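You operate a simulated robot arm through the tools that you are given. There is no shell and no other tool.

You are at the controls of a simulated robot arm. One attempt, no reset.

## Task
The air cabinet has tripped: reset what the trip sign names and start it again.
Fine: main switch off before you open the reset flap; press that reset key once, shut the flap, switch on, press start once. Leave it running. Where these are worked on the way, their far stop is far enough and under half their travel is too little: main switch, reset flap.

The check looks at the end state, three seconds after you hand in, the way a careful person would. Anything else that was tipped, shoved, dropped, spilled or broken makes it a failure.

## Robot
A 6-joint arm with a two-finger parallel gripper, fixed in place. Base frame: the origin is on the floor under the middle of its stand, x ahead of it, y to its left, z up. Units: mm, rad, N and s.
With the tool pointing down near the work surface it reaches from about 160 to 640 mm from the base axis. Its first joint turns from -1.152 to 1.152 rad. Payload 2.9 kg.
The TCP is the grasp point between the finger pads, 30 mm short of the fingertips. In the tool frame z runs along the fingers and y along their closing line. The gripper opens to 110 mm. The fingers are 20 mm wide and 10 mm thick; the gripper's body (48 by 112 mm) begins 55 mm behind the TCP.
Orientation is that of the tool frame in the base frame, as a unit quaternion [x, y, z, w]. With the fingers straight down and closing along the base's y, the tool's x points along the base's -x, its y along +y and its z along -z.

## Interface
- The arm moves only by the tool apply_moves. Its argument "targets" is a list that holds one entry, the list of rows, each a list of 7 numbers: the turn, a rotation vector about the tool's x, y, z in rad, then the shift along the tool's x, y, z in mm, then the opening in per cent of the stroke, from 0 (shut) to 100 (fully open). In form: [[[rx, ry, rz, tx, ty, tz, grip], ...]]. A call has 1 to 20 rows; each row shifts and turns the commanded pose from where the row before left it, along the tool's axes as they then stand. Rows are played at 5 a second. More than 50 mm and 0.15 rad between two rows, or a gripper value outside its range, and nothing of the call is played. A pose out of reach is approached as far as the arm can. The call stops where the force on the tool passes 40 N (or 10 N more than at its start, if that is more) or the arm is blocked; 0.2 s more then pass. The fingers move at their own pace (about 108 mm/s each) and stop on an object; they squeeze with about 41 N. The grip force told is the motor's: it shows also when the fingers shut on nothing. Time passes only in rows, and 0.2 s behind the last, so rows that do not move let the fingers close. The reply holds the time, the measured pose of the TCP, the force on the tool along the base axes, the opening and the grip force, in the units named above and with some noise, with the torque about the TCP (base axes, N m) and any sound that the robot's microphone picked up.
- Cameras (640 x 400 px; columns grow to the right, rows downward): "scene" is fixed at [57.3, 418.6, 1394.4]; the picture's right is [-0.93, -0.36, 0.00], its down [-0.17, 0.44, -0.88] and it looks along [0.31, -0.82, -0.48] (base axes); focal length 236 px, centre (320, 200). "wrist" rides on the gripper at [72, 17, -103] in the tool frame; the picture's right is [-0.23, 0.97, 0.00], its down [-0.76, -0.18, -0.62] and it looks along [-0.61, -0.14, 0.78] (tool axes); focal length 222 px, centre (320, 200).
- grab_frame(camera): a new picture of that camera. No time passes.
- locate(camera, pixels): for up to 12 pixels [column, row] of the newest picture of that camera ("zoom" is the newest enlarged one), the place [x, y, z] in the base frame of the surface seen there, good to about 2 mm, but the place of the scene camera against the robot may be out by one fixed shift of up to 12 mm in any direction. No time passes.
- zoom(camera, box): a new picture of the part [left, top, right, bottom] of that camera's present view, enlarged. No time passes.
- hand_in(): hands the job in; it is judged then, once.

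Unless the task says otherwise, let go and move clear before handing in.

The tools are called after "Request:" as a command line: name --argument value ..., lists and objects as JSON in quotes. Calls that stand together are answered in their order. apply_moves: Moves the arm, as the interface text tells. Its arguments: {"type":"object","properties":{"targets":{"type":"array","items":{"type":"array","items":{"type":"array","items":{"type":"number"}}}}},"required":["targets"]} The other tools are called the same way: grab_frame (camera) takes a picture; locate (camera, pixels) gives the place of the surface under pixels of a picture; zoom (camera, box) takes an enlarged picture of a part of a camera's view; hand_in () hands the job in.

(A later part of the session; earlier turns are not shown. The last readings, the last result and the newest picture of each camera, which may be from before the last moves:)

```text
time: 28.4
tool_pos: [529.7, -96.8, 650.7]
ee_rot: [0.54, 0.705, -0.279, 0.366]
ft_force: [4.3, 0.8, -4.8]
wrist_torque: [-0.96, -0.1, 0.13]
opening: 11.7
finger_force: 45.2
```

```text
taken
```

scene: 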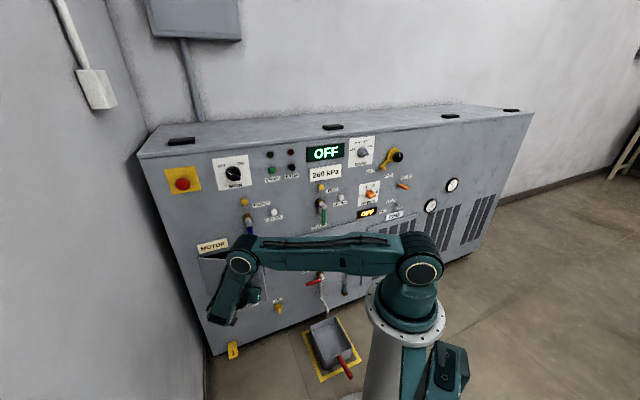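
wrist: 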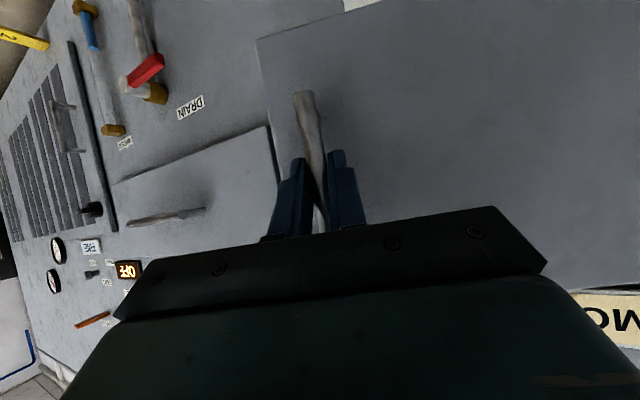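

The flap is at about 30° with only ~5 N on the tool. I continue in the same way.

Request:
apply_moves --targets '[[[0.0715, 0, 0.0501, 10.8, 4.4, -15.5, 3], [0.0715, 0, 0.0501, 10.8, 4.4, -15.5, 3]]]'

Request:
grab_frame --camera "wrist"

```text
time: 29.0
tool_pos: [529.6, -58.7, 651.0]
ee_rot: [0.599, 0.654, -0.31, 0.341]
ft_force: [19.4, -0.7, -10.6]
wrist_torque: [0.61, 0.15, 0.18]
opening: 11.6
finger_force: 45.0
```

```text
taken
```

wrist: 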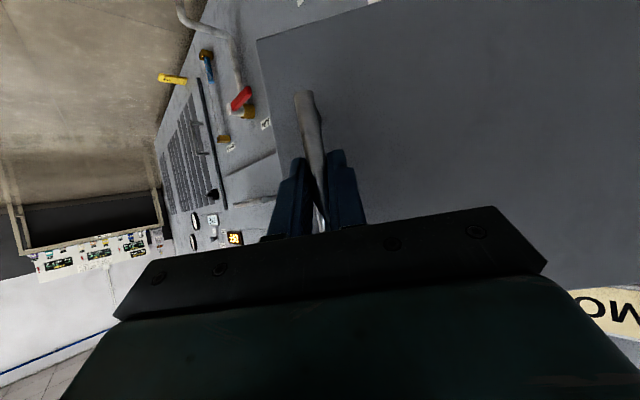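

At about 40° the tool feels ~19 N toward the hinge, so I add 1.5 mm toward it and continue.

Request:
apply_moves --targets '[[[0.0715, 0, 0.0501, 10.8, 6.0, -15.5, 3], [0.0715, 0, 0.0501, 10.8, 4.8, -15.5, 3]]]'

Request:
grab_frame --camera "scene"

```text
time: 29.5
tool_pos: [532.3, -40.1, 651.1]
ee_rot: [0.623, 0.623, -0.341, 0.328]
ft_force: [3.0, -0.1, -5.7]
wrist_torque: [-1.0, -0.91, -0.03]
opening: 11.9
finger_force: 45.0
out of reach, approached as far as the arm can: row 2
stopped in row 2: the force on the tool passed its limit at 68 N (the readings are from after the stop); the commanded pose is now the measured one
```

```text
taken
```

scene: 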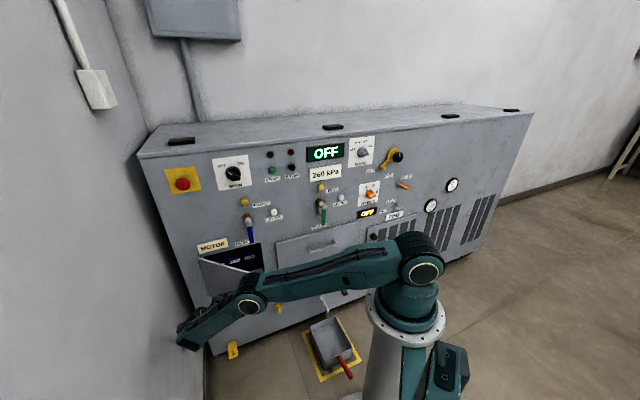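

The arm reached its yaw limit with the flap at about 45°; the compartment behind it is now visible at scene (240,258). I look inside.

Request:
zoom --camera "scene" --box '[170, 220, 290, 320]'

Request:
grab_frame --camera "wrist"

```text
4.00 times, centred on (230, 270) of scene
```

zoom: 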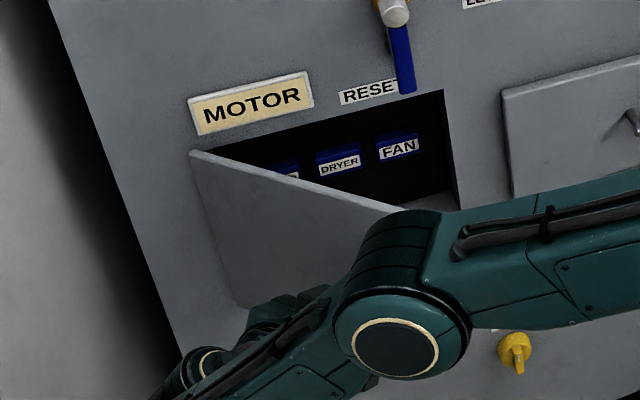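

```text
taken
```

wrist: 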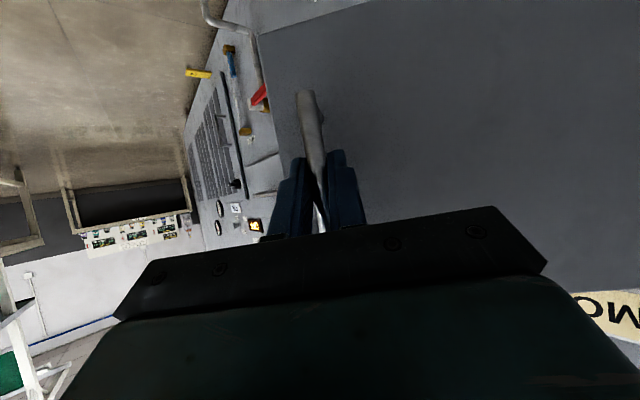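

Inside I see keys: one hidden at left, then DRYER and FAN; the sign names MOTOR. I release the handle and back off, then I'll push the flap further from inside.

Request:
apply_moves --targets '[[[0, 0, 0, 0, 0, 0, 20], [0, 0, 0, 0, 0, 0, 45], [0, 0, 0, 0, 0, -15, 45], [0, 0, 0, 0, 0, -20, 45], [0, 0, 0, 0, 0, -20, 45], [0, 0, 0, 0, -30, 0, 45], [0, 0, 0, 0, -30, 0, 45]]]'

Request:
grab_frame --camera "wrist"

Request:
grab_frame --camera "scene"

```text
time: 31.1
tool_pos: [470.0, 6.7, 681.0]
ee_rot: [0.623, 0.623, -0.341, 0.328]
ft_force: [1.3, 0.3, 0.4]
wrist_torque: [0.02, 0.03, -0.01]
opening: 49.3
finger_force: 0.1
```

```text
taken
```

wrist: 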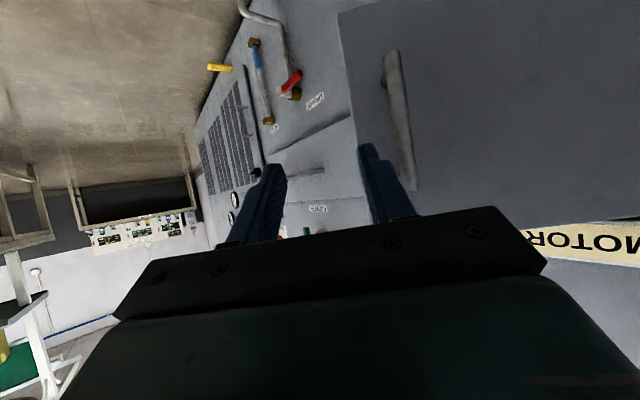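

```text
taken
```

scene: 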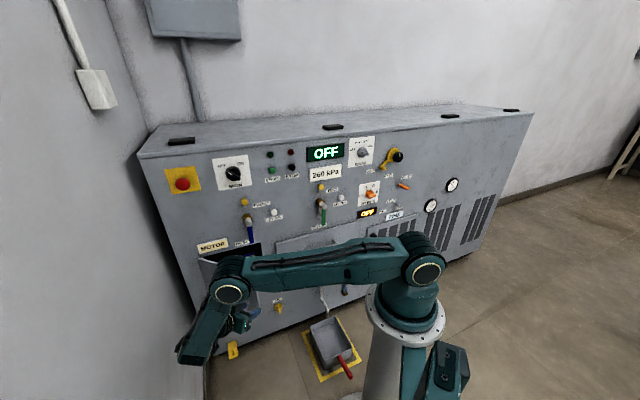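

The handle is released and the flap stays open. I measure its angle.

Request:
locate --camera "wrist" --pixels '[[345, 50], [375, 100], [600, 100], [500, 180], [640, 60], [400, 190], [397, 120]]'

```text
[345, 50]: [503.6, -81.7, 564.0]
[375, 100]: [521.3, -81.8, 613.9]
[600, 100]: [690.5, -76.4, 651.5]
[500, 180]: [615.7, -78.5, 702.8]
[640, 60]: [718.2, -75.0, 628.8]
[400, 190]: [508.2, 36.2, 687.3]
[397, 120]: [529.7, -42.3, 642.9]
```

The flap stands at about 43° (along base x at y≈-80). I rise above its top edge, swing the tool round to point along +x and steeper down, ready to reach behind it.

Request:
apply_moves --targets '[[[0, 0, 0, -36.1, 0, -23.9, 5], [0, 0, 0, -36.1, 0, -23.9, 5], [0, 0, 0, -36.1, 0, -23.9, 5], [-0.1204, 0, -0.0798, 0, 0, 0, 5], [-0.1204, 0, -0.0798, 0, 0, 0, 5], [-0.1204, 0, -0.0798, 0, 0, 0, 5], [-0.1204, 0, -0.0798, 0, 0, 0, 5], [-0.1204, 0, -0.0798, 0, 0, 0, 5], [-0.1204, 0, -0.0798, 0, 0, 0, 5], [-0.1204, 0, -0.0798, 0, 0, 0, 5], [-0.1204, 0, -0.0798, 0, 0, 0, 5], [-0.1204, 0, -0.0798, 0, 0, 0, 5], [-0.1204, 0, -0.0798, 0, 0, 0, 5], [-0.1204, 0, -0.0798, 0, 0, 0, 5], [0, 0.1156, 0, 0, 0, 0, 5], [0, 0.1156, 0, 0, 0, 0, 5], [0, 0.1156, 0, 0, 0, 0, 5], [0, 0.1156, 0, 0, 0, 0, 5]]]'

Request:
grab_frame --camera "wrist"

Request:
grab_frame --camera "scene"

```text
time: 34.9
tool_pos: [475.3, 7.5, 812.6]
ee_rot: [-0.005, 0.968, 0.002, 0.249]
ft_force: [-0.1, 0.3, -0.2]
wrist_torque: [0.01, -0.01, 0.0]
opening: 5.4
finger_force: 0.0
```

```text
taken
```

wrist: 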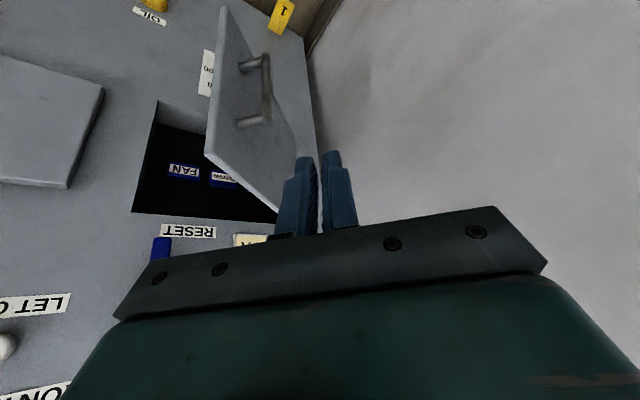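

```text
taken
```

scene: 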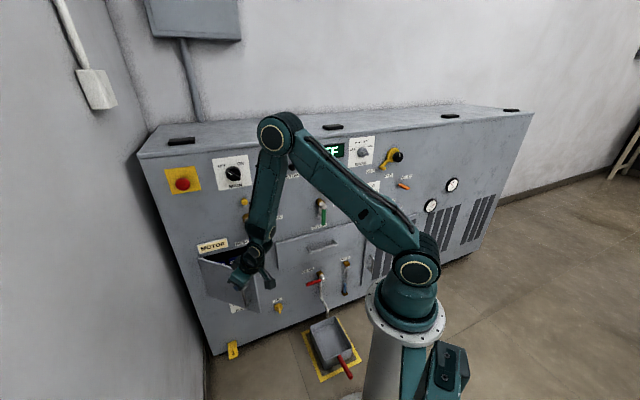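

The flap, open cavity and keys FAN (183,170) and DRYER (222,178) are in view. I locate the flap edge, the blue lever's end and the cavity corners.

Request:
locate --camera "wrist" --pixels '[[160, 242], [163, 248], [183, 170], [222, 178], [157, 103], [134, 208], [207, 150], [225, 15], [272, 205], [222, 10], [209, 153], [260, 70]]'

Request:
zoom --camera "wrist" --box '[120, 60, 320, 260]'

```text
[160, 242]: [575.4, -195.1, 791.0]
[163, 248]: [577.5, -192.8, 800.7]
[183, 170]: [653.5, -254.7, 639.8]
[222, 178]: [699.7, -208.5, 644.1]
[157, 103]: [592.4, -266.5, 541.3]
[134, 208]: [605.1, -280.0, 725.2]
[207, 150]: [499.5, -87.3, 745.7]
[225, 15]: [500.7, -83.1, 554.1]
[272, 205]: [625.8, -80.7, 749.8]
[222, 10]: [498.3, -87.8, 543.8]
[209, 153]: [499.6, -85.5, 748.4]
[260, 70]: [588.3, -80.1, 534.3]
```

```text
2.00 times, centred on (220, 160) of wrist
```

zoom: 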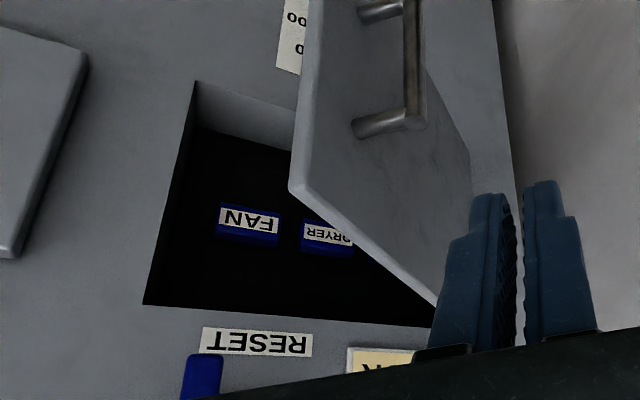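

The flap's free edge is at (500,-86), top z≈747; the lever ends around z≈780 at (576,-194). I pass over to the inner side at y≈-125, then go forward and down behind the flap.

Request:
apply_moves --targets '[[[0, 0, 0, 0, -44.2, 0, 0], [0, 0, 0, 0, -44.2, 0, 0], [0, 0, 0, 0, -44.2, 0, 0], [0, 0, 0, -30.6, 0, 16.9, 0], [0, 0, 0, -30.6, 0, 16.9, 0], [0, 0, 0, 18.5, 0, 33.5, 0], [0, 0, 0, 18.5, 0, 33.5, 0], [0, 0, 0, 18.5, 0, 33.5, 0]]]'

Request:
grab_frame --camera "wrist"

Request:
grab_frame --camera "scene"

```text
time: 36.7
tool_pos: [549.7, -126.6, 713.2]
ee_rot: [-0.004, 0.967, 0.004, 0.254]
ft_force: [-7.5, -0.7, 17.5]
wrist_torque: [0.63, 0.57, 0.27]
opening: 0.0
finger_force: 37.5
stopped in row 8: the force on the tool passed its limit at 104 N (the readings are from after the stop); the commanded pose is now the measured one
```

```text
taken
```

wrist: 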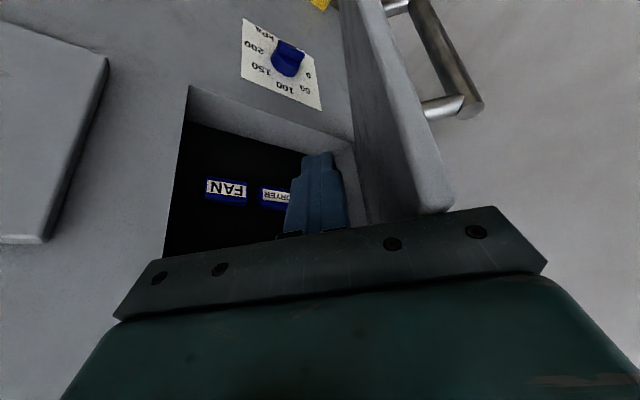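

```text
taken
```

scene: 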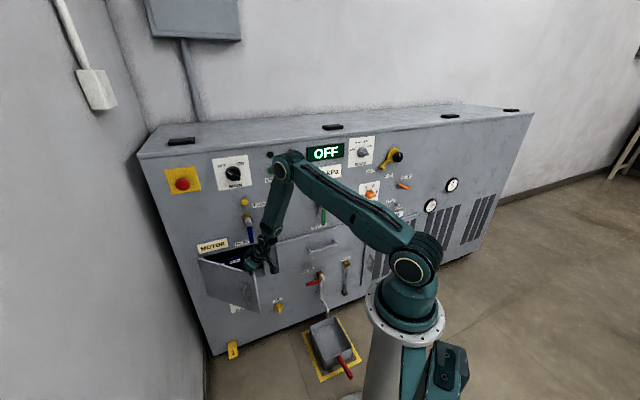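

The gripper's palm touched the flap's top edge (force stop), with the fingertips already some 60 mm below that edge. I lift 12 mm and check that nothing changed.

Request:
apply_moves --targets '[[[0, 0, 0, -5.8, 0, -10.5, 0], [0, 0, 0, 0, 0, 0, 0]]]'

Request:
grab_frame --camera "wrist"

```text
time: 37.3
tool_pos: [548.4, -125.8, 724.0]
ee_rot: [-0.005, 0.968, 0.004, 0.251]
ft_force: [1.1, 0.0, 0.2]
wrist_torque: [0.01, 0.0, 0.01]
opening: 0.2
finger_force: 38.0
```

```text
taken
```

wrist: 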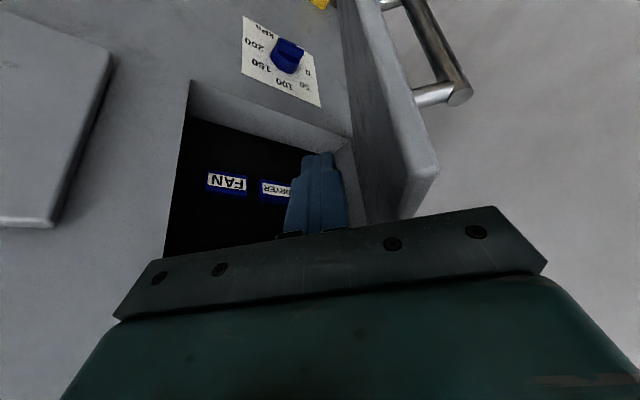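

Clear again. Now I push the flap open from inside with the closed fingers, moving in +y first.

Request:
apply_moves --targets '[[[0, 0, 0, 0, 15, 0, 0], [0, 0, 0, 0, 15, 0, 0], [0, 0, 0, 0, 15, 0, 0], [0, 0, 0, 0, 15, 0, 0]]]'

Request:
grab_frame --camera "wrist"

```text
time: 38.3
tool_pos: [549.0, -68.7, 724.7]
ee_rot: [-0.004, 0.968, 0.004, 0.252]
ft_force: [0.9, 0.6, -0.6]
wrist_torque: [-0.01, 0.0, 0.01]
opening: 0.2
finger_force: 37.8
```

```text
taken
```

wrist: 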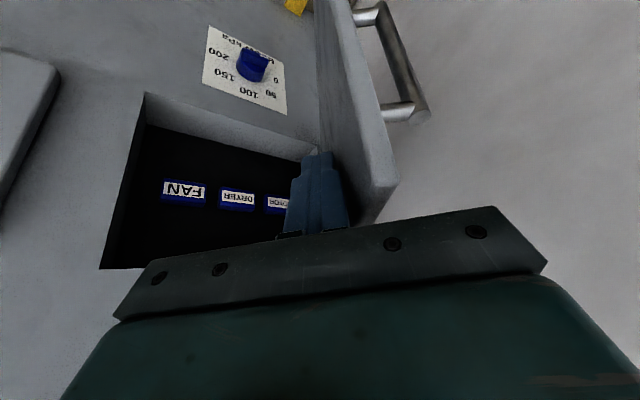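

The flap is turning with almost no force, and the third key starts to show. I continue along the arc.

Request:
apply_moves --targets '[[[0, 0, 0, 0, 15, 0, 0], [0, 0, 0, -4, 15, 2.2, 0], [0, 0, 0, -6.1, 17, 3.4, 0], [0, 0, 0, -6.1, 17, 3.4, 0], [0, 0, 0, -6.1, 17, 3.4, 0]]]'

Request:
grab_frame --camera "wrist"

Request:
grab_frame --camera "scene"

```text
time: 39.5
tool_pos: [574.9, 14.1, 723.8]
ee_rot: [-0.005, 0.968, 0.003, 0.252]
ft_force: [-0.4, 0.9, -1.3]
wrist_torque: [0.02, 0.02, 0.01]
opening: 0.1
finger_force: 37.8
```

```text
taken
```

wrist: 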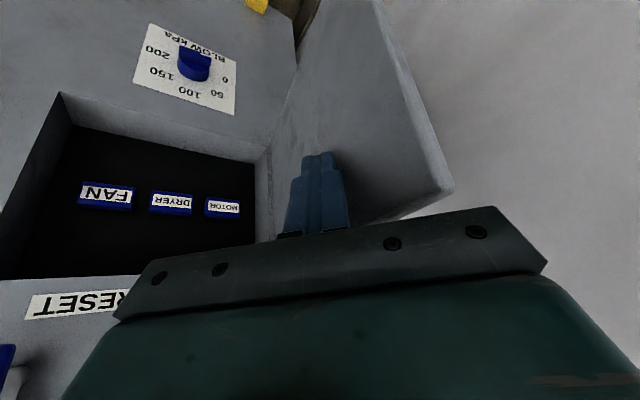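

```text
taken
```

scene: 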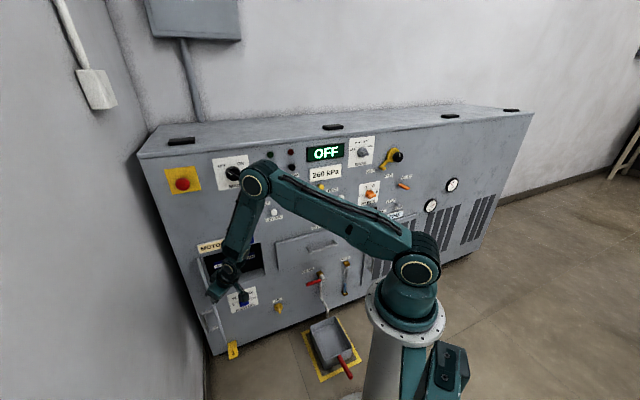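

All three keys are visible: MOTOR (222,208), DRYER (172,203), FAN (106,195). I measure the flap angle and the key places.

Request:
locate --camera "wrist" --pixels '[[320, 100], [390, 120], [420, 170], [450, 188], [222, 208], [172, 203], [106, 195], [222, 216], [255, 164], [62, 95], [207, 208], [238, 208]]'

Request:
zoom --camera "wrist" --box '[60, 140, 280, 260]'

```text
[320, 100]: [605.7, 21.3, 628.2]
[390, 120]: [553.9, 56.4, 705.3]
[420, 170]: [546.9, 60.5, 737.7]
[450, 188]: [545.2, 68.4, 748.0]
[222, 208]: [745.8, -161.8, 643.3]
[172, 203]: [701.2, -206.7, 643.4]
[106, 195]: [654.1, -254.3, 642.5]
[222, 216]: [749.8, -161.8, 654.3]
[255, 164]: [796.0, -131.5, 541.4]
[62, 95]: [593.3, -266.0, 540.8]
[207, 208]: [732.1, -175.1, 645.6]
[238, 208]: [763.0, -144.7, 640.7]
```

```text
2.91 times, centred on (170, 200) of wrist
```

zoom: 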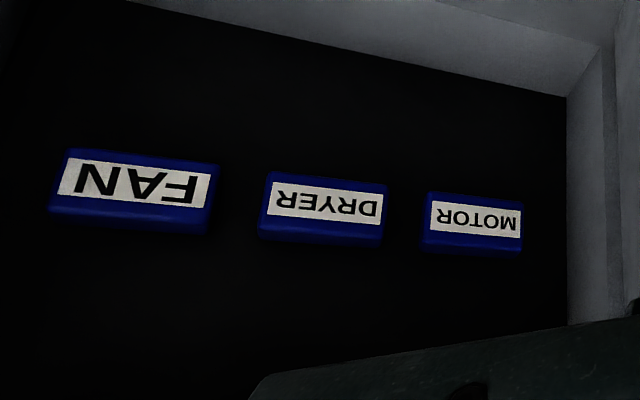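

The flap is at about 79°, and MOTOR's key front is at (746,-162,643). I push the flap about 12° more for room at the hand.

Request:
apply_moves --targets '[[[0, 0, 0, -6.7, 11, 3.7, 0], [0, 0, 0, -6.7, 11, 3.7, 0], [0, 0, 0, -6.7, 11, 3.7, 0]]]'

Request:
grab_frame --camera "wrist"

```text
time: 40.3
tool_pos: [595.8, 47.0, 724.0]
ee_rot: [-0.004, 0.968, 0.004, 0.252]
ft_force: [0.5, 0.1, 0.2]
wrist_torque: [-0.01, 0.0, 0.0]
opening: 0.0
finger_force: 38.2
```

```text
taken
```

wrist: 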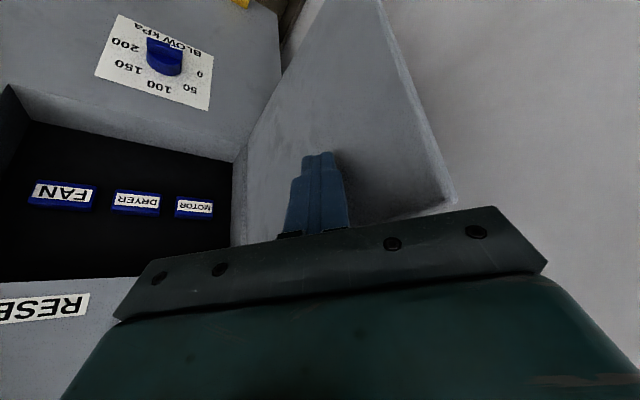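

Request:
locate --camera "wrist" --pixels '[[300, 100], [380, 120], [420, 170], [455, 198], [193, 207], [135, 202], [62, 193], [330, 60], [178, 207], [209, 208], [193, 216], [193, 199]]'

Request:
zoom --camera "wrist" --box '[150, 150, 250, 250]'

```text
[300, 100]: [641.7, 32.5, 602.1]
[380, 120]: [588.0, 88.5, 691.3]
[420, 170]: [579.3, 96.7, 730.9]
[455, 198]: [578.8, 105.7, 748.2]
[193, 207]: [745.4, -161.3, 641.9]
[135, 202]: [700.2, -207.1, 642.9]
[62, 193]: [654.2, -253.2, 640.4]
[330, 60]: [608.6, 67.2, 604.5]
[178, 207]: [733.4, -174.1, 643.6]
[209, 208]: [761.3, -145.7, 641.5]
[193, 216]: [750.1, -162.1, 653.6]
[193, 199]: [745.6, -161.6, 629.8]
```

```text
4.00 times, centred on (200, 200) of wrist
```

zoom: 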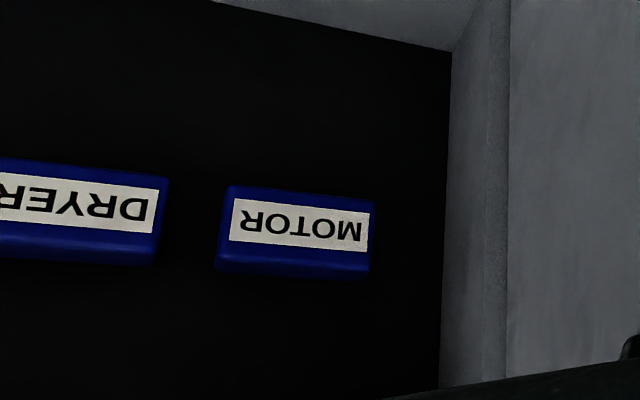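

The flap stands at about 91°, and MOTOR's key front is centred near s≈-414, z≈640, n≈642. I move the tool away from the flap, then turn it to point at the key (azimuth -20°, 30° down).

Request:
apply_moves --targets '[[[0, 0, 0, 14.3, -36.7, -15.5, 0], [0, 0, 0, 14.3, -36.7, -15.5, 0], [0, 0, 0, 14.3, -36.7, -15.5, 0], [0.0575, 0, 0.1043, 0, 0, 0, 0], [0.0575, 0, 0.1043, 0, 0, 0, 0], [0.0575, 0, 0.1043, 0, 0, 0, 0], [0, -0.1353, 0, 0, 0, 0, 0], [0, -0.1353, 0, 0, 0, 0, 0], [0, -0.1353, 0, 0, 0, 0, 0], [0, -0.1353, 0, 0, 0, 0, 0]]]'

Request:
grab_frame --camera "wrist"

Request:
grab_frame --camera "scene"

```text
time: 42.5
tool_pos: [537.8, -64.1, 744.3]
ee_rot: [0.151, 0.852, -0.083, 0.495]
ft_force: [0.8, -0.4, -0.3]
wrist_torque: [0.0, 0.04, 0.01]
opening: 0.0
finger_force: 37.3
```

```text
taken
```

wrist: 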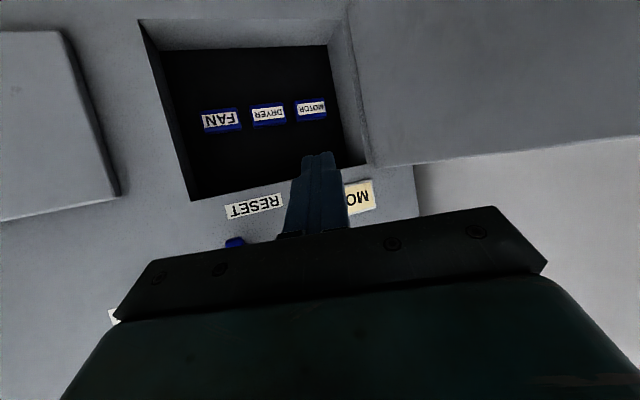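

```text
taken
```

scene: 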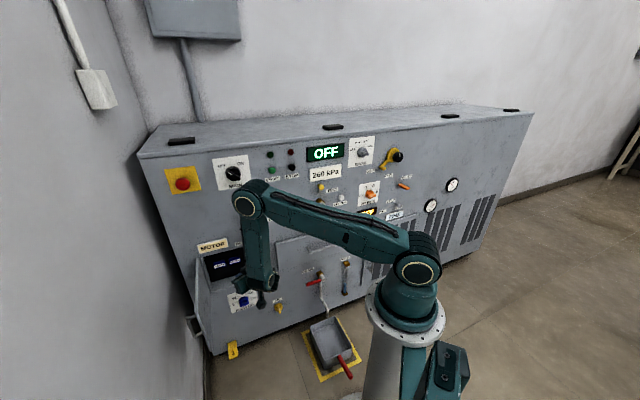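

The tool points at the cavity with MOTOR at wrist (311,110). I relocate the key from here.

Request:
zoom --camera "wrist" --box '[190, 60, 350, 160]'

Request:
locate --camera "wrist" --pixels '[[311, 110], [299, 110], [323, 110], [311, 103], [311, 117], [340, 120], [311, 80], [345, 165], [268, 115]]'

```text
4.00 times, centred on (270, 110) of wrist
```

zoom: 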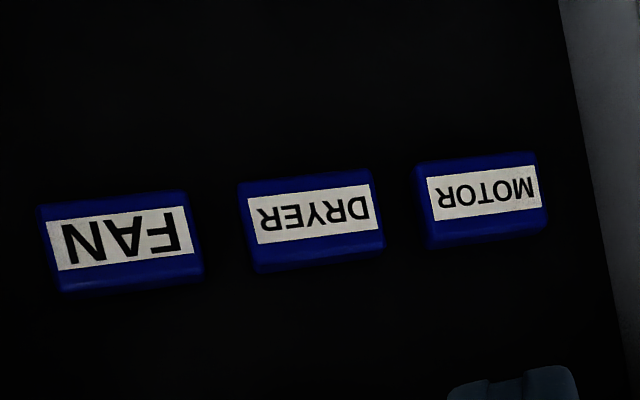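

```text
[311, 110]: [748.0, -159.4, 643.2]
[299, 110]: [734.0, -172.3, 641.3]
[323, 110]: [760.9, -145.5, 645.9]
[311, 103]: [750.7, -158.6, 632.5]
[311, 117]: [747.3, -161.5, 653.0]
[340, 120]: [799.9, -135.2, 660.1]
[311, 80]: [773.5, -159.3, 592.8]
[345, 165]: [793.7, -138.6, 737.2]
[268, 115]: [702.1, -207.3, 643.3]
```

MOTOR is centred at about (747,-160,641). The approach is nearly straight along the tool axis; I advance most of it and look again.

Request:
apply_moves --targets '[[[0, 0, 0, -0.6, -1.4, 39.8, 0], [0, 0, 0, -0.6, -1.4, 39.8, 0], [0, 0, 0, -0.6, -1.4, 39.8, 0], [0, 0, 0, -0.6, -1.4, 39.8, 0]]]'

Request:
grab_frame --camera "wrist"

```text
time: 43.5
tool_pos: [667.1, -113.6, 670.3]
ee_rot: [0.152, 0.853, -0.084, 0.493]
ft_force: [0.6, 0.3, -0.5]
wrist_torque: [0.0, 0.03, 0.02]
opening: 0.1
finger_force: 37.8
```

```text
taken
```

wrist: 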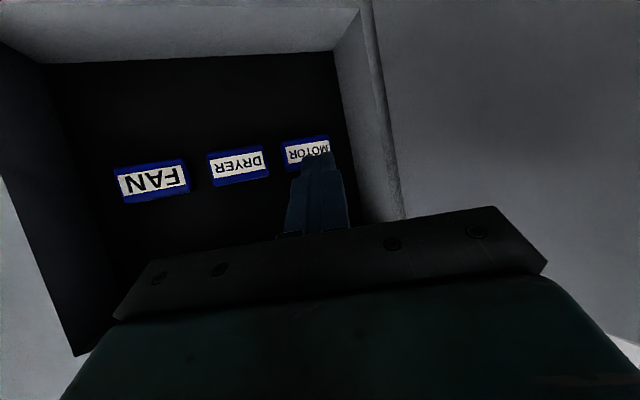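

On track, no contact yet; the tip is in line with MOTOR. I go to 25 mm before contact.

Request:
apply_moves --targets '[[[0, 0, 0, -0.6, -1.4, 20, 0], [0, 0, 0, -0.6, -1.4, 18, 0]]]'

Request:
grab_frame --camera "wrist"

Request:
zoom --camera "wrist" --box '[250, 120, 410, 220]'

```text
time: 44.1
tool_pos: [697.1, -130.3, 648.9]
ee_rot: [0.152, 0.852, -0.084, 0.493]
ft_force: [0.9, 1.2, 1.0]
wrist_torque: [-0.01, -0.02, -0.01]
opening: 0.0
finger_force: 37.3
```

```text
taken
```

wrist: 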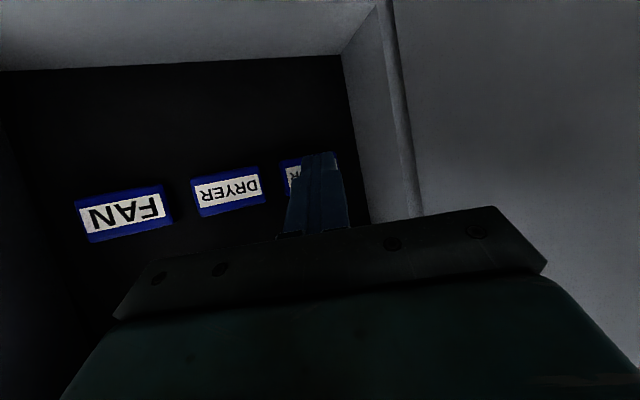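

```text
4.00 times, centred on (330, 170) of wrist
```

zoom: 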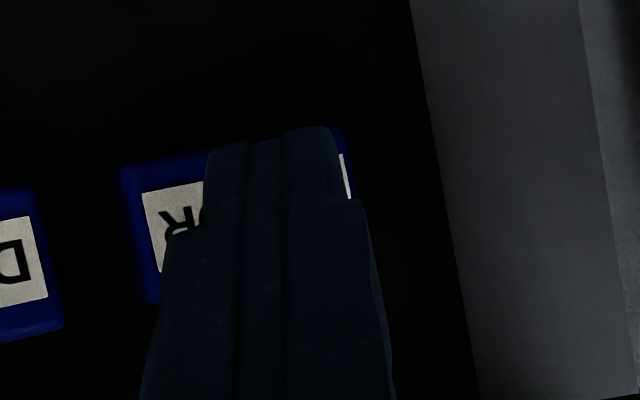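

The tip covers MOTOR, about 26 mm before contact (s≈-408…-414, z≈642). I close in 20 mm square to the face, then press in small steps.

Request:
apply_moves --targets '[[[0, 0, 0, -4.5, -4.25, 7.85, 0], [0, 0, 0, -4.5, -4.25, 7.85, 0]]]'

Request:
zoom --camera "wrist" --box '[250, 120, 410, 220]'

```text
time: 44.7
tool_pos: [710.5, -144.7, 649.2]
ee_rot: [0.151, 0.853, -0.083, 0.493]
ft_force: [1.0, 0.4, 0.0]
wrist_torque: [0.03, -0.02, -0.03]
opening: 0.1
finger_force: 37.7
```

```text
4.00 times, centred on (330, 170) of wrist
```

zoom: 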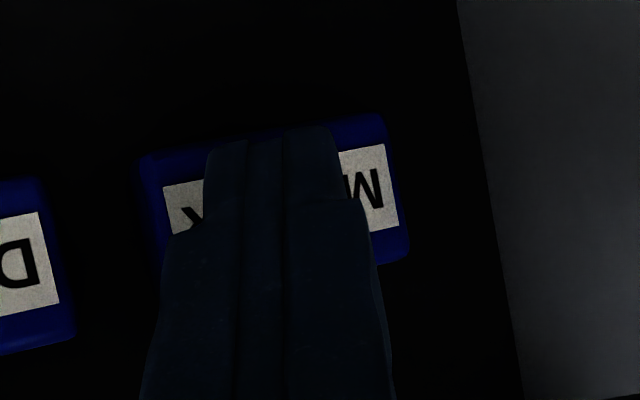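

The tip is centred on MOTOR a few millimetres away. I press in 2 mm steps and watch the force and sound.

Request:
apply_moves --targets '[[[0, 0, 0, -0.91, -0.85, 1.57, 0], [0, 0, 0, -0.91, -0.85, 1.57, 0], [0, 0, 0, -0.91, -0.85, 1.57, 0], [0, 0, 0, -0.91, -0.85, 1.57, 0]]]'

```text
time: 45.7
tool_pos: [717.5, -150.1, 649.2]
ee_rot: [0.151, 0.852, -0.083, 0.494]
ft_force: [-0.6, -0.1, 0.2]
wrist_torque: [0.01, 0.03, 0.01]
opening: 0.0
finger_force: 37.8
```

No contact force yet at n≈613. I press further.

Request:
apply_moves --targets '[[[0, 0, 0, -0.91, -0.85, 1.57, 0], [0, 0, 0, -0.91, -0.85, 1.57, 0]]]'

Request:
zoom --camera "wrist" --box '[250, 120, 410, 220]'

```text
time: 46.3
tool_pos: [719.9, -151.5, 649.2]
ee_rot: [0.15, 0.852, -0.083, 0.494]
ft_force: [-0.9, 2.9, 1.2]
wrist_torque: [0.01, -0.02, 0.07]
opening: 0.3
finger_force: 37.6
heard: click
```

```text
4.00 times, centred on (330, 170) of wrist
```

zoom: 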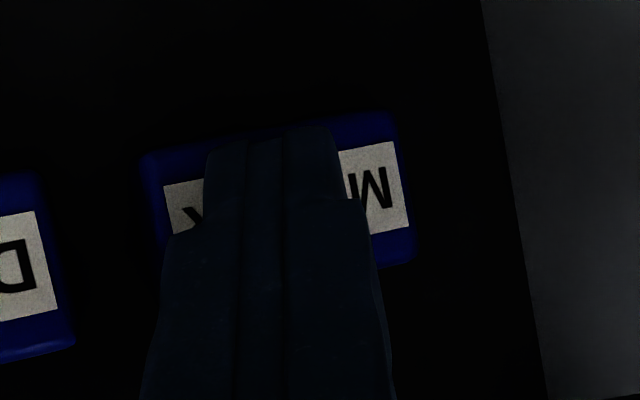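

A click was heard at light force, so MOTOR's key registered. I retract straight out, then back along the tool axis.

Request:
apply_moves --targets '[[[0, 0, 0, 4.5, 4.25, -7.85, 0], [0, 0, 0, 4.5, 4.25, -7.85, 0], [0, 0, 0, 4.5, 4.25, -7.85, 0], [0, 0, 0, 0, 0, -40, 0], [0, 0, 0, 0, 0, -40, 0], [0, 0, 0, 0, 0, -40, 0]]]'

Request:
grab_frame --camera "wrist"

Request:
grab_frame --camera "scene"

```text
time: 47.7
tool_pos: [598.2, -96.4, 707.8]
ee_rot: [0.151, 0.853, -0.084, 0.493]
ft_force: [0.3, 0.4, -0.3]
wrist_torque: [0.01, 0.0, -0.02]
opening: 0.0
finger_force: 37.5
```

```text
taken
```

wrist: 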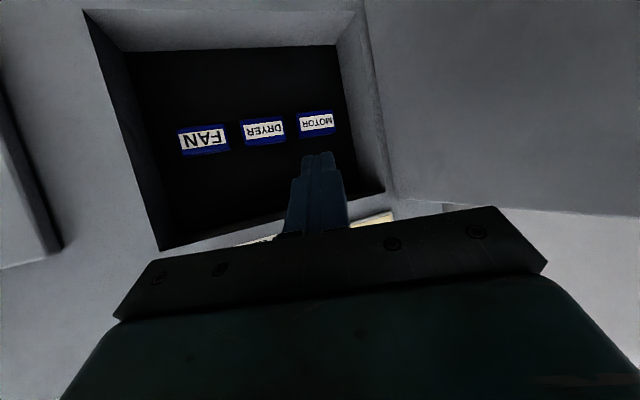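

```text
taken
```

scene: 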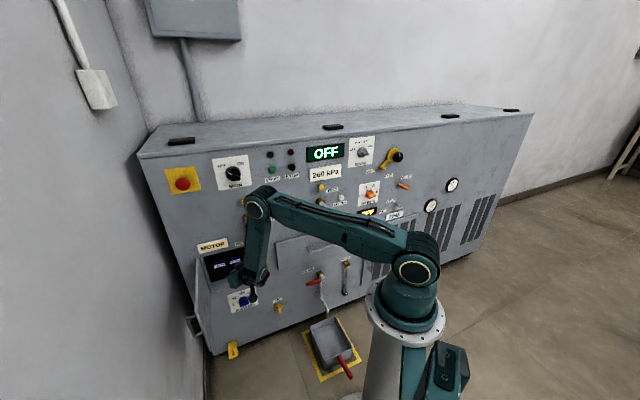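

The keys all look back out. I check the sign and cavity in the scene view before closing the flap.

Request:
zoom --camera "scene" --box '[160, 210, 300, 350]'

Request:
zoom --camera "wrist" --box '[160, 80, 360, 180]'

```text
2.86 times, centred on (230, 280) of scene
```

zoom: 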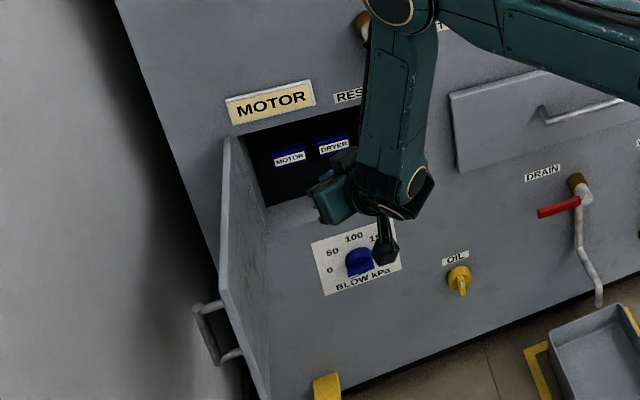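

```text
3.20 times, centred on (260, 130) of wrist
```

zoom: 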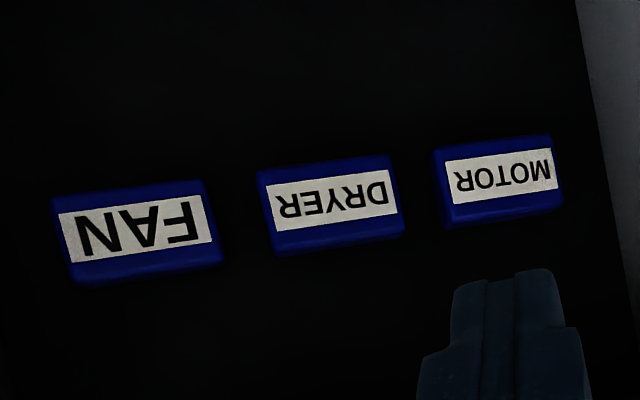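

The key is done and the sign can only change with power on. To shut the flap I'll go up, over its top and come down on its outer side; first up and across.

Request:
apply_moves --targets '[[[0, 0, 0, -15.4, 2.1, -33.5, 0], [0, 0, 0, -15.4, 2.1, -33.5, 0], [0, 0, 0, -15.4, 2.1, -33.5, 0], [0, 0, 0, -15.4, 2.1, -33.5, 0], [0, 0.136, 0, 0, 0, 0, 0], [0, 0.136, 0, 0, 0, 0, 0], [0, 0.136, 0, 0, 0, 0, 0], [0, 0.136, 0, 0, 0, 0, 0], [-0.055, 0, -0.0997, 0, 0, 0, 0], [-0.055, 0, -0.0997, 0, 0, 0, 0], [-0.055, 0, -0.0997, 0, 0, 0, 0], [0, 0, 0, -19.1, 33.2, 10.5, 0], [0, 0, 0, -19.1, 33.2, 10.5, 0], [0, 0, 0, -19.1, 33.2, 10.5, 0], [0, 0, 0, -19.1, 33.2, 10.5, 0], [0, 0, 0, -19.1, 33.2, 10.5, 0]]]'

Request:
grab_frame --camera "wrist"

Request:
grab_frame --camera "scene"

```text
time: 51.1
tool_pos: [632.8, 108.9, 829.9]
ee_rot: [0.004, 0.968, 0.002, 0.251]
ft_force: [0.5, -0.3, -0.9]
wrist_torque: [-0.01, -0.01, 0.01]
opening: 0.1
finger_force: 37.4
```

```text
taken
```

wrist: 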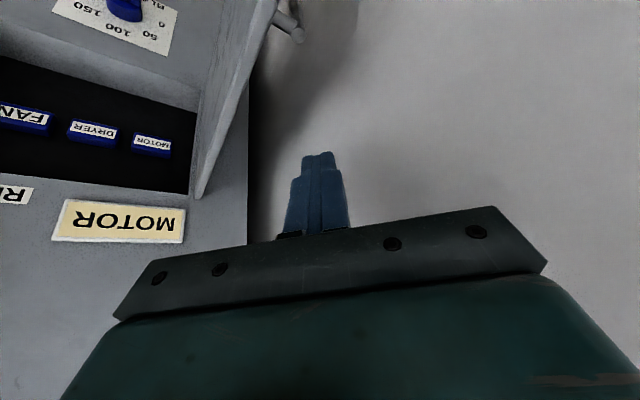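

```text
taken
```

scene: 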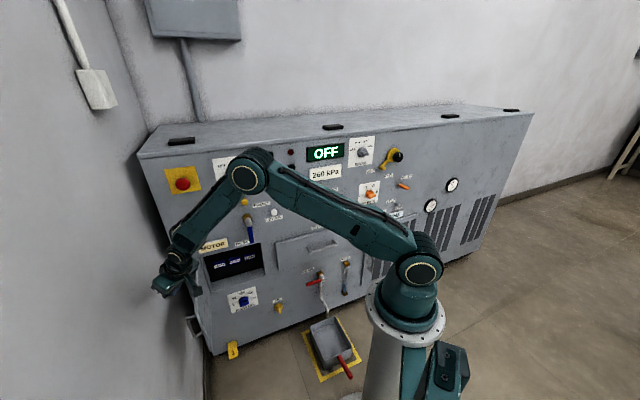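

The fingers are beyond the flap's outer side (flap edge from wrist (270,15) to (200,195)). I locate the edge, outer face and handle to be sure.

Request:
locate --camera "wrist" --pixels '[[266, 20], [240, 100], [203, 190], [258, 45], [290, 28], [245, 105], [320, 160]]'

Request:
zoom --camera "wrist" --box '[180, 0, 360, 200]'

```text
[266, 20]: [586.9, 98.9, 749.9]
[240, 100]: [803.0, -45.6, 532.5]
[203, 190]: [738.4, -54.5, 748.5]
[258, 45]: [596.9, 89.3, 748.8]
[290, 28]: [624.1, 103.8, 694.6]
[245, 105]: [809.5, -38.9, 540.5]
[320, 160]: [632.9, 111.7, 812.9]
```

```text
2.00 times, centred on (270, 100) of wrist
```

zoom: 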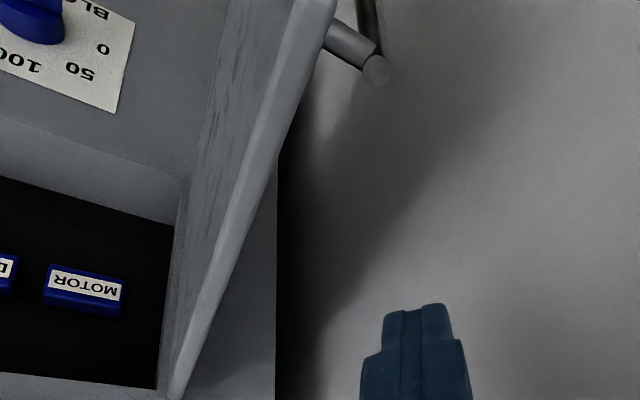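

Flap outer face is at s≈-489, the handle top at z≈695 (n≈368). I shift toward the hinge to avoid the handle and lower the fingers beside the outer face.

Request:
apply_moves --targets '[[[0, 0, 0, -27.8, -31.8, 15.3, 0], [0, 0, 0, 16.7, 0, 30.3, 0], [0, 0, 0, 16.7, 0, 30.3, 0], [0, 0, 0, 15.9, 0, 28.8, 0]]]'

Request:
grab_frame --camera "wrist"

```text
time: 52.1
tool_pos: [664.5, 73.7, 726.7]
ee_rot: [0.005, 0.968, 0.001, 0.25]
ft_force: [-0.7, -1.0, -0.2]
wrist_torque: [-0.02, 0.02, 0.02]
opening: 0.0
finger_force: 37.7
```

```text
taken
```

wrist: 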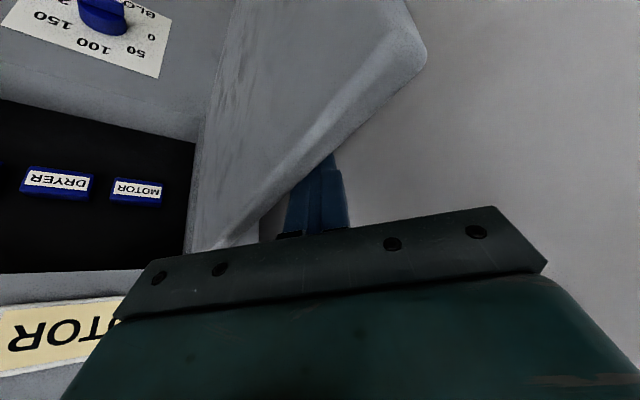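

The fingers are now on the outer side of the flap. I sweep it closed along an arc about the hinge, first part.

Request:
apply_moves --targets '[[[0, 0, 0, 15.5, -17.7, -8.5, 0], [0, 0, 0, 15.4, -16.6, -8.5, 0], [0, 0, 0, 15.4, -16.6, -8.5, 0], [0, 0, 0, 10.2, -19.5, -5.6, 0]]]'

Request:
grab_frame --camera "wrist"

```text
time: 53.1
tool_pos: [599.9, 4.7, 726.3]
ee_rot: [0.004, 0.968, 0.003, 0.25]
ft_force: [-0.4, -0.1, 0.1]
wrist_torque: [-0.02, 0.0, -0.01]
opening: 0.1
finger_force: 38.0
```

```text
taken
```

wrist: 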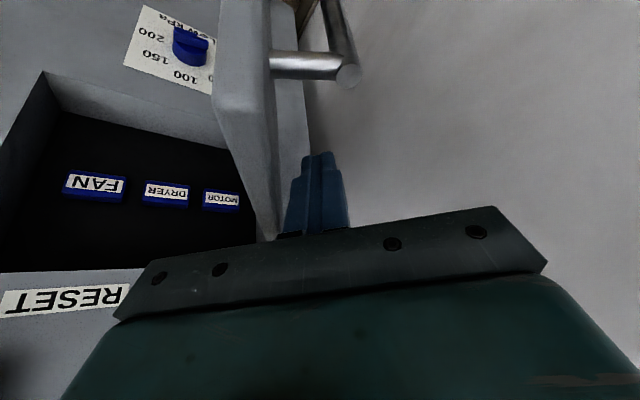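

The flap follows with no noticeable force (now around 65°). I continue the sweep.

Request:
apply_moves --targets '[[[0, 0, 0, 10.2, -19.5, -5.6, 0], [0, 0, 0, 5.5, -21.8, -3.0, 0], [0, 0, 0, 5.5, -21.8, -3.0, 0], [0, 0, 0, 0.5, -22.8, -0.2, 0]]]'

Request:
grab_frame --camera "wrist"

Request:
grab_frame --camera "scene"

```text
time: 54.1
tool_pos: [576.0, -81.7, 727.9]
ee_rot: [0.003, 0.968, 0.003, 0.25]
ft_force: [0.0, 0.8, -0.4]
wrist_torque: [-0.01, 0.03, 0.03]
opening: 0.2
finger_force: 37.6
```

```text
taken
```

wrist: 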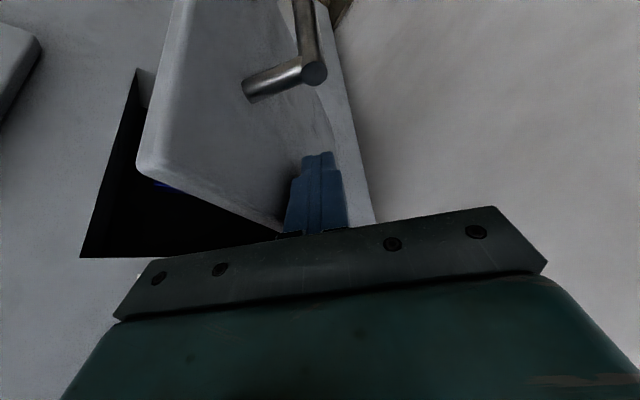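

```text
taken
```

scene: 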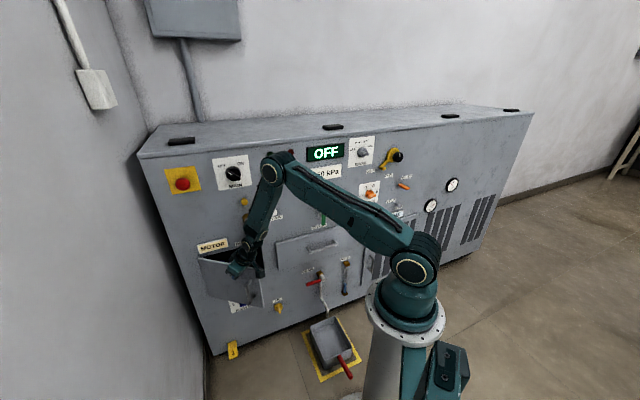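

The flap is around 38°. I push it a little more, staying clear of the lever at (576,-194), then lift off.

Request:
apply_moves --targets '[[[0, 0, 0, 0, -14, 0, 0], [0, 0, 0, 0, -12, 0, 0], [0, 0, 0, 0, 20, 0, 0], [0, 0, 0, 0, 20, 0, 0], [0, 0, 0, -9.6, 10, -17.5, 0], [0, 0, 0, 15, 10, -25, 0]]]'

Request:
grab_frame --camera "wrist"

```text
time: 55.5
tool_pos: [551.6, -46.6, 761.3]
ee_rot: [0.005, 0.968, 0.001, 0.251]
ft_force: [-0.2, 0.1, 1.4]
wrist_torque: [0.0, -0.01, -0.02]
opening: 0.0
finger_force: 37.8
```

```text
taken
```

wrist: 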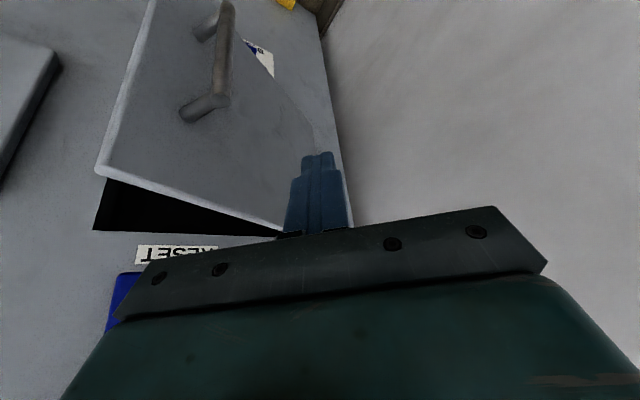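

The flap is nearly closed (~28°). I reorient the tool to 33° down, azimuth -32°, to push it home with the fingertips.

Request:
locate --camera "wrist" --pixels '[[110, 165], [200, 140], [260, 150], [130, 100], [222, 80]]'

Request:
apply_moves --targets '[[[0, -0.122, 0, 0, 0, 0, 0], [0, -0.122, 0, 0, 0, 0, 0], [0, -0.122, 0, 0, 0, 0, 0], [0, -0.122, 0, 0, 0, 0, 0], [0.1171, 0, 0.076, 0, 0, 0, 0], [0.1171, 0, 0.076, 0, 0, 0, 0], [0.1171, 0, 0.076, 0, 0, 0, 0], [0.1171, 0, 0.076, 0, 0, 0, 0]]]'

Request:
grab_frame --camera "wrist"

```text
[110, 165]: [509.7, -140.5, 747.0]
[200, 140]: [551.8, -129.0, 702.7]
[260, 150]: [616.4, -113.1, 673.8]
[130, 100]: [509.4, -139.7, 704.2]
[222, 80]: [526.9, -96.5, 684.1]
```

```text
time: 57.3
tool_pos: [548.6, -48.0, 762.1]
ee_rot: [0.247, 0.845, -0.13, 0.457]
ft_force: [-0.6, 0.4, -0.2]
wrist_torque: [0.0, -0.01, 0.0]
opening: 0.1
finger_force: 37.4
```

```text
taken
```

wrist: 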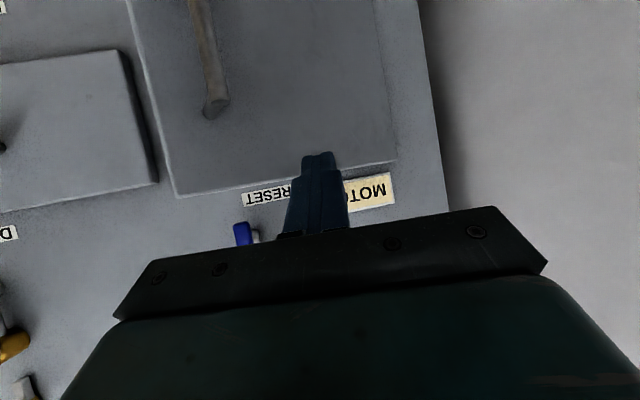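

The flap is at about 31°. I bring the tip to the flap at s≈-350, z≈690 and push square to the face.

Request:
apply_moves --targets '[[[0, 0, 0, 17.1, -9.6, 32.2, 0], [0, 0, 0, 17.1, -9.6, 32.2, 0], [0, 0, 0, -6.46, -2.6, 9.79, 0], [0, 0, 0, -6.46, -2.6, 9.79, 0], [0, 0, 0, -6.46, -2.6, 9.79, 0], [0, 0, 0, -6.46, -2.6, 9.79, 0], [0, 0, 0, -6.46, -2.6, 9.79, 0]]]'

Request:
grab_frame --camera "wrist"

```text
time: 58.9
tool_pos: [611.2, -123.9, 697.4]
ee_rot: [0.246, 0.844, -0.131, 0.458]
ft_force: [0.0, -0.7, -1.0]
wrist_torque: [0.0, 0.03, -0.03]
opening: 0.0
finger_force: 37.3
```

```text
taken
```

wrist: 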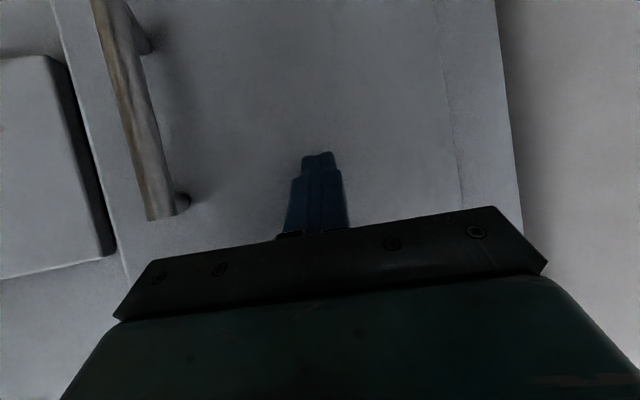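

The flap follows (handle coming square at wrist (140,120)). I keep pushing in smaller steps to the stop.

Request:
apply_moves --targets '[[[0, 0, 0, -5.38, -2.2, 8.15, 0], [0, 0, 0, -5.38, -2.2, 8.15, 0], [0, 0, 0, -2.7, -1.1, 4.1, 0], [0, 0, 0, -2.7, -1.1, 4.1, 0], [0, 0, 0, -1.6, -0.65, 2.45, 0], [0, 0, 0, -1.6, -0.65, 2.45, 0], [0, 0, 0, -1.6, -0.65, 2.45, 0]]]'

Request:
grab_frame --camera "wrist"

```text
time: 60.5
tool_pos: [637.6, -150.1, 698.5]
ee_rot: [0.244, 0.846, -0.131, 0.455]
ft_force: [-15.9, 8.6, 13.8]
wrist_torque: [-0.26, -0.13, -0.25]
opening: 0.2
finger_force: 37.2
stopped in row 7: the force on the tool passed its limit at 48 N (the readings are from after the stop); the commanded pose is now the measured one
```

```text
taken
```

wrist: 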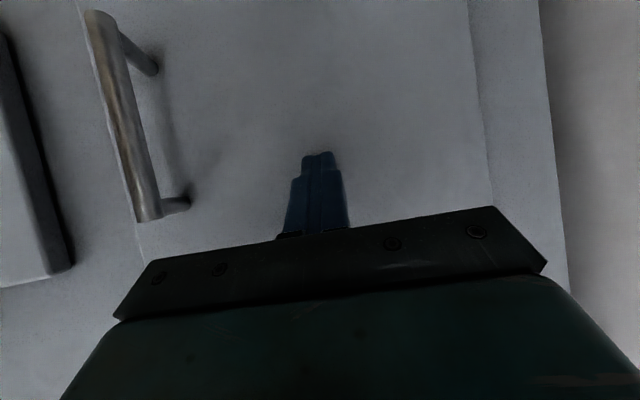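

The push met the closed stop (48 N) at n≈557+30, where the flap sits shut. I back off and verify the flap plane.

Request:
apply_moves --targets '[[[0, 0, 0, 5.4, 2.2, -8.2, 0], [0, 0, 0, 10.8, 4.4, -16.3, 0], [0, 0, 0, 16, 6.5, -24.5, 0], [0, 0, 0, 10, 6.5, -30, 0], [0, 0, 0, 0, 0, -35, 0]]]'

Request:
grab_frame --camera "wrist"

Request:
grab_frame --camera "scene"

```text
time: 61.8
tool_pos: [547.8, -71.1, 724.6]
ee_rot: [0.246, 0.845, -0.131, 0.456]
ft_force: [-0.4, -1.0, 0.6]
wrist_torque: [-0.02, 0.02, 0.02]
opening: 0.0
finger_force: 38.0
```

```text
taken
```

wrist: 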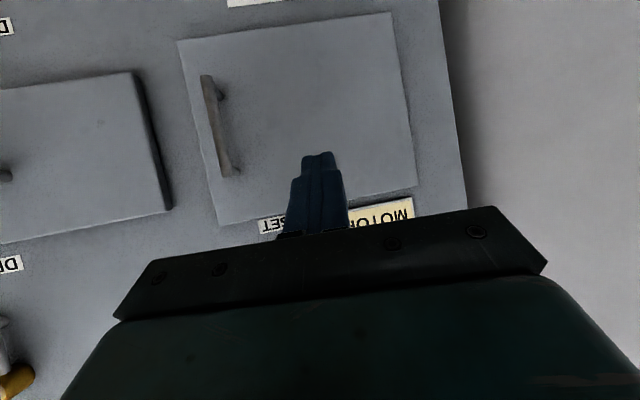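

```text
taken
```

scene: 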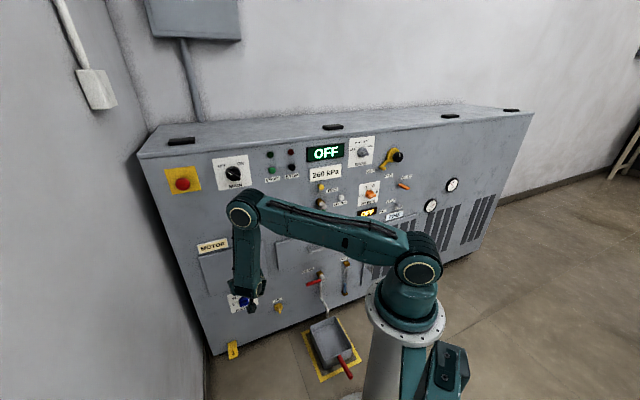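

Request:
locate --camera "wrist" --pixels '[[185, 50], [205, 150], [260, 60], [300, 120], [390, 30], [405, 180], [218, 215], [265, 190]]'

Request:
zoom --camera "scene" --box '[170, 210, 310, 320]'

```text
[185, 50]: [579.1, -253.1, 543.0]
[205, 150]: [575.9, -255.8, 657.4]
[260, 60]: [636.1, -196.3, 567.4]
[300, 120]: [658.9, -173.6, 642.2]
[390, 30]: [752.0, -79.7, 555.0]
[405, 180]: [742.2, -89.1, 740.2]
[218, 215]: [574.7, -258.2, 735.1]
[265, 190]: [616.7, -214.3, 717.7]
```

```text
3.64 times, centred on (240, 265) of scene
```

zoom: 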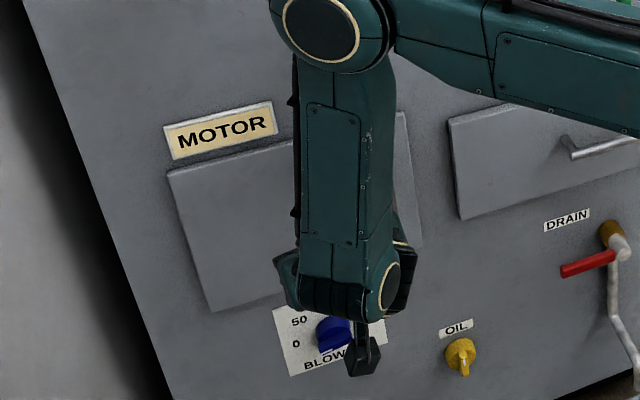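

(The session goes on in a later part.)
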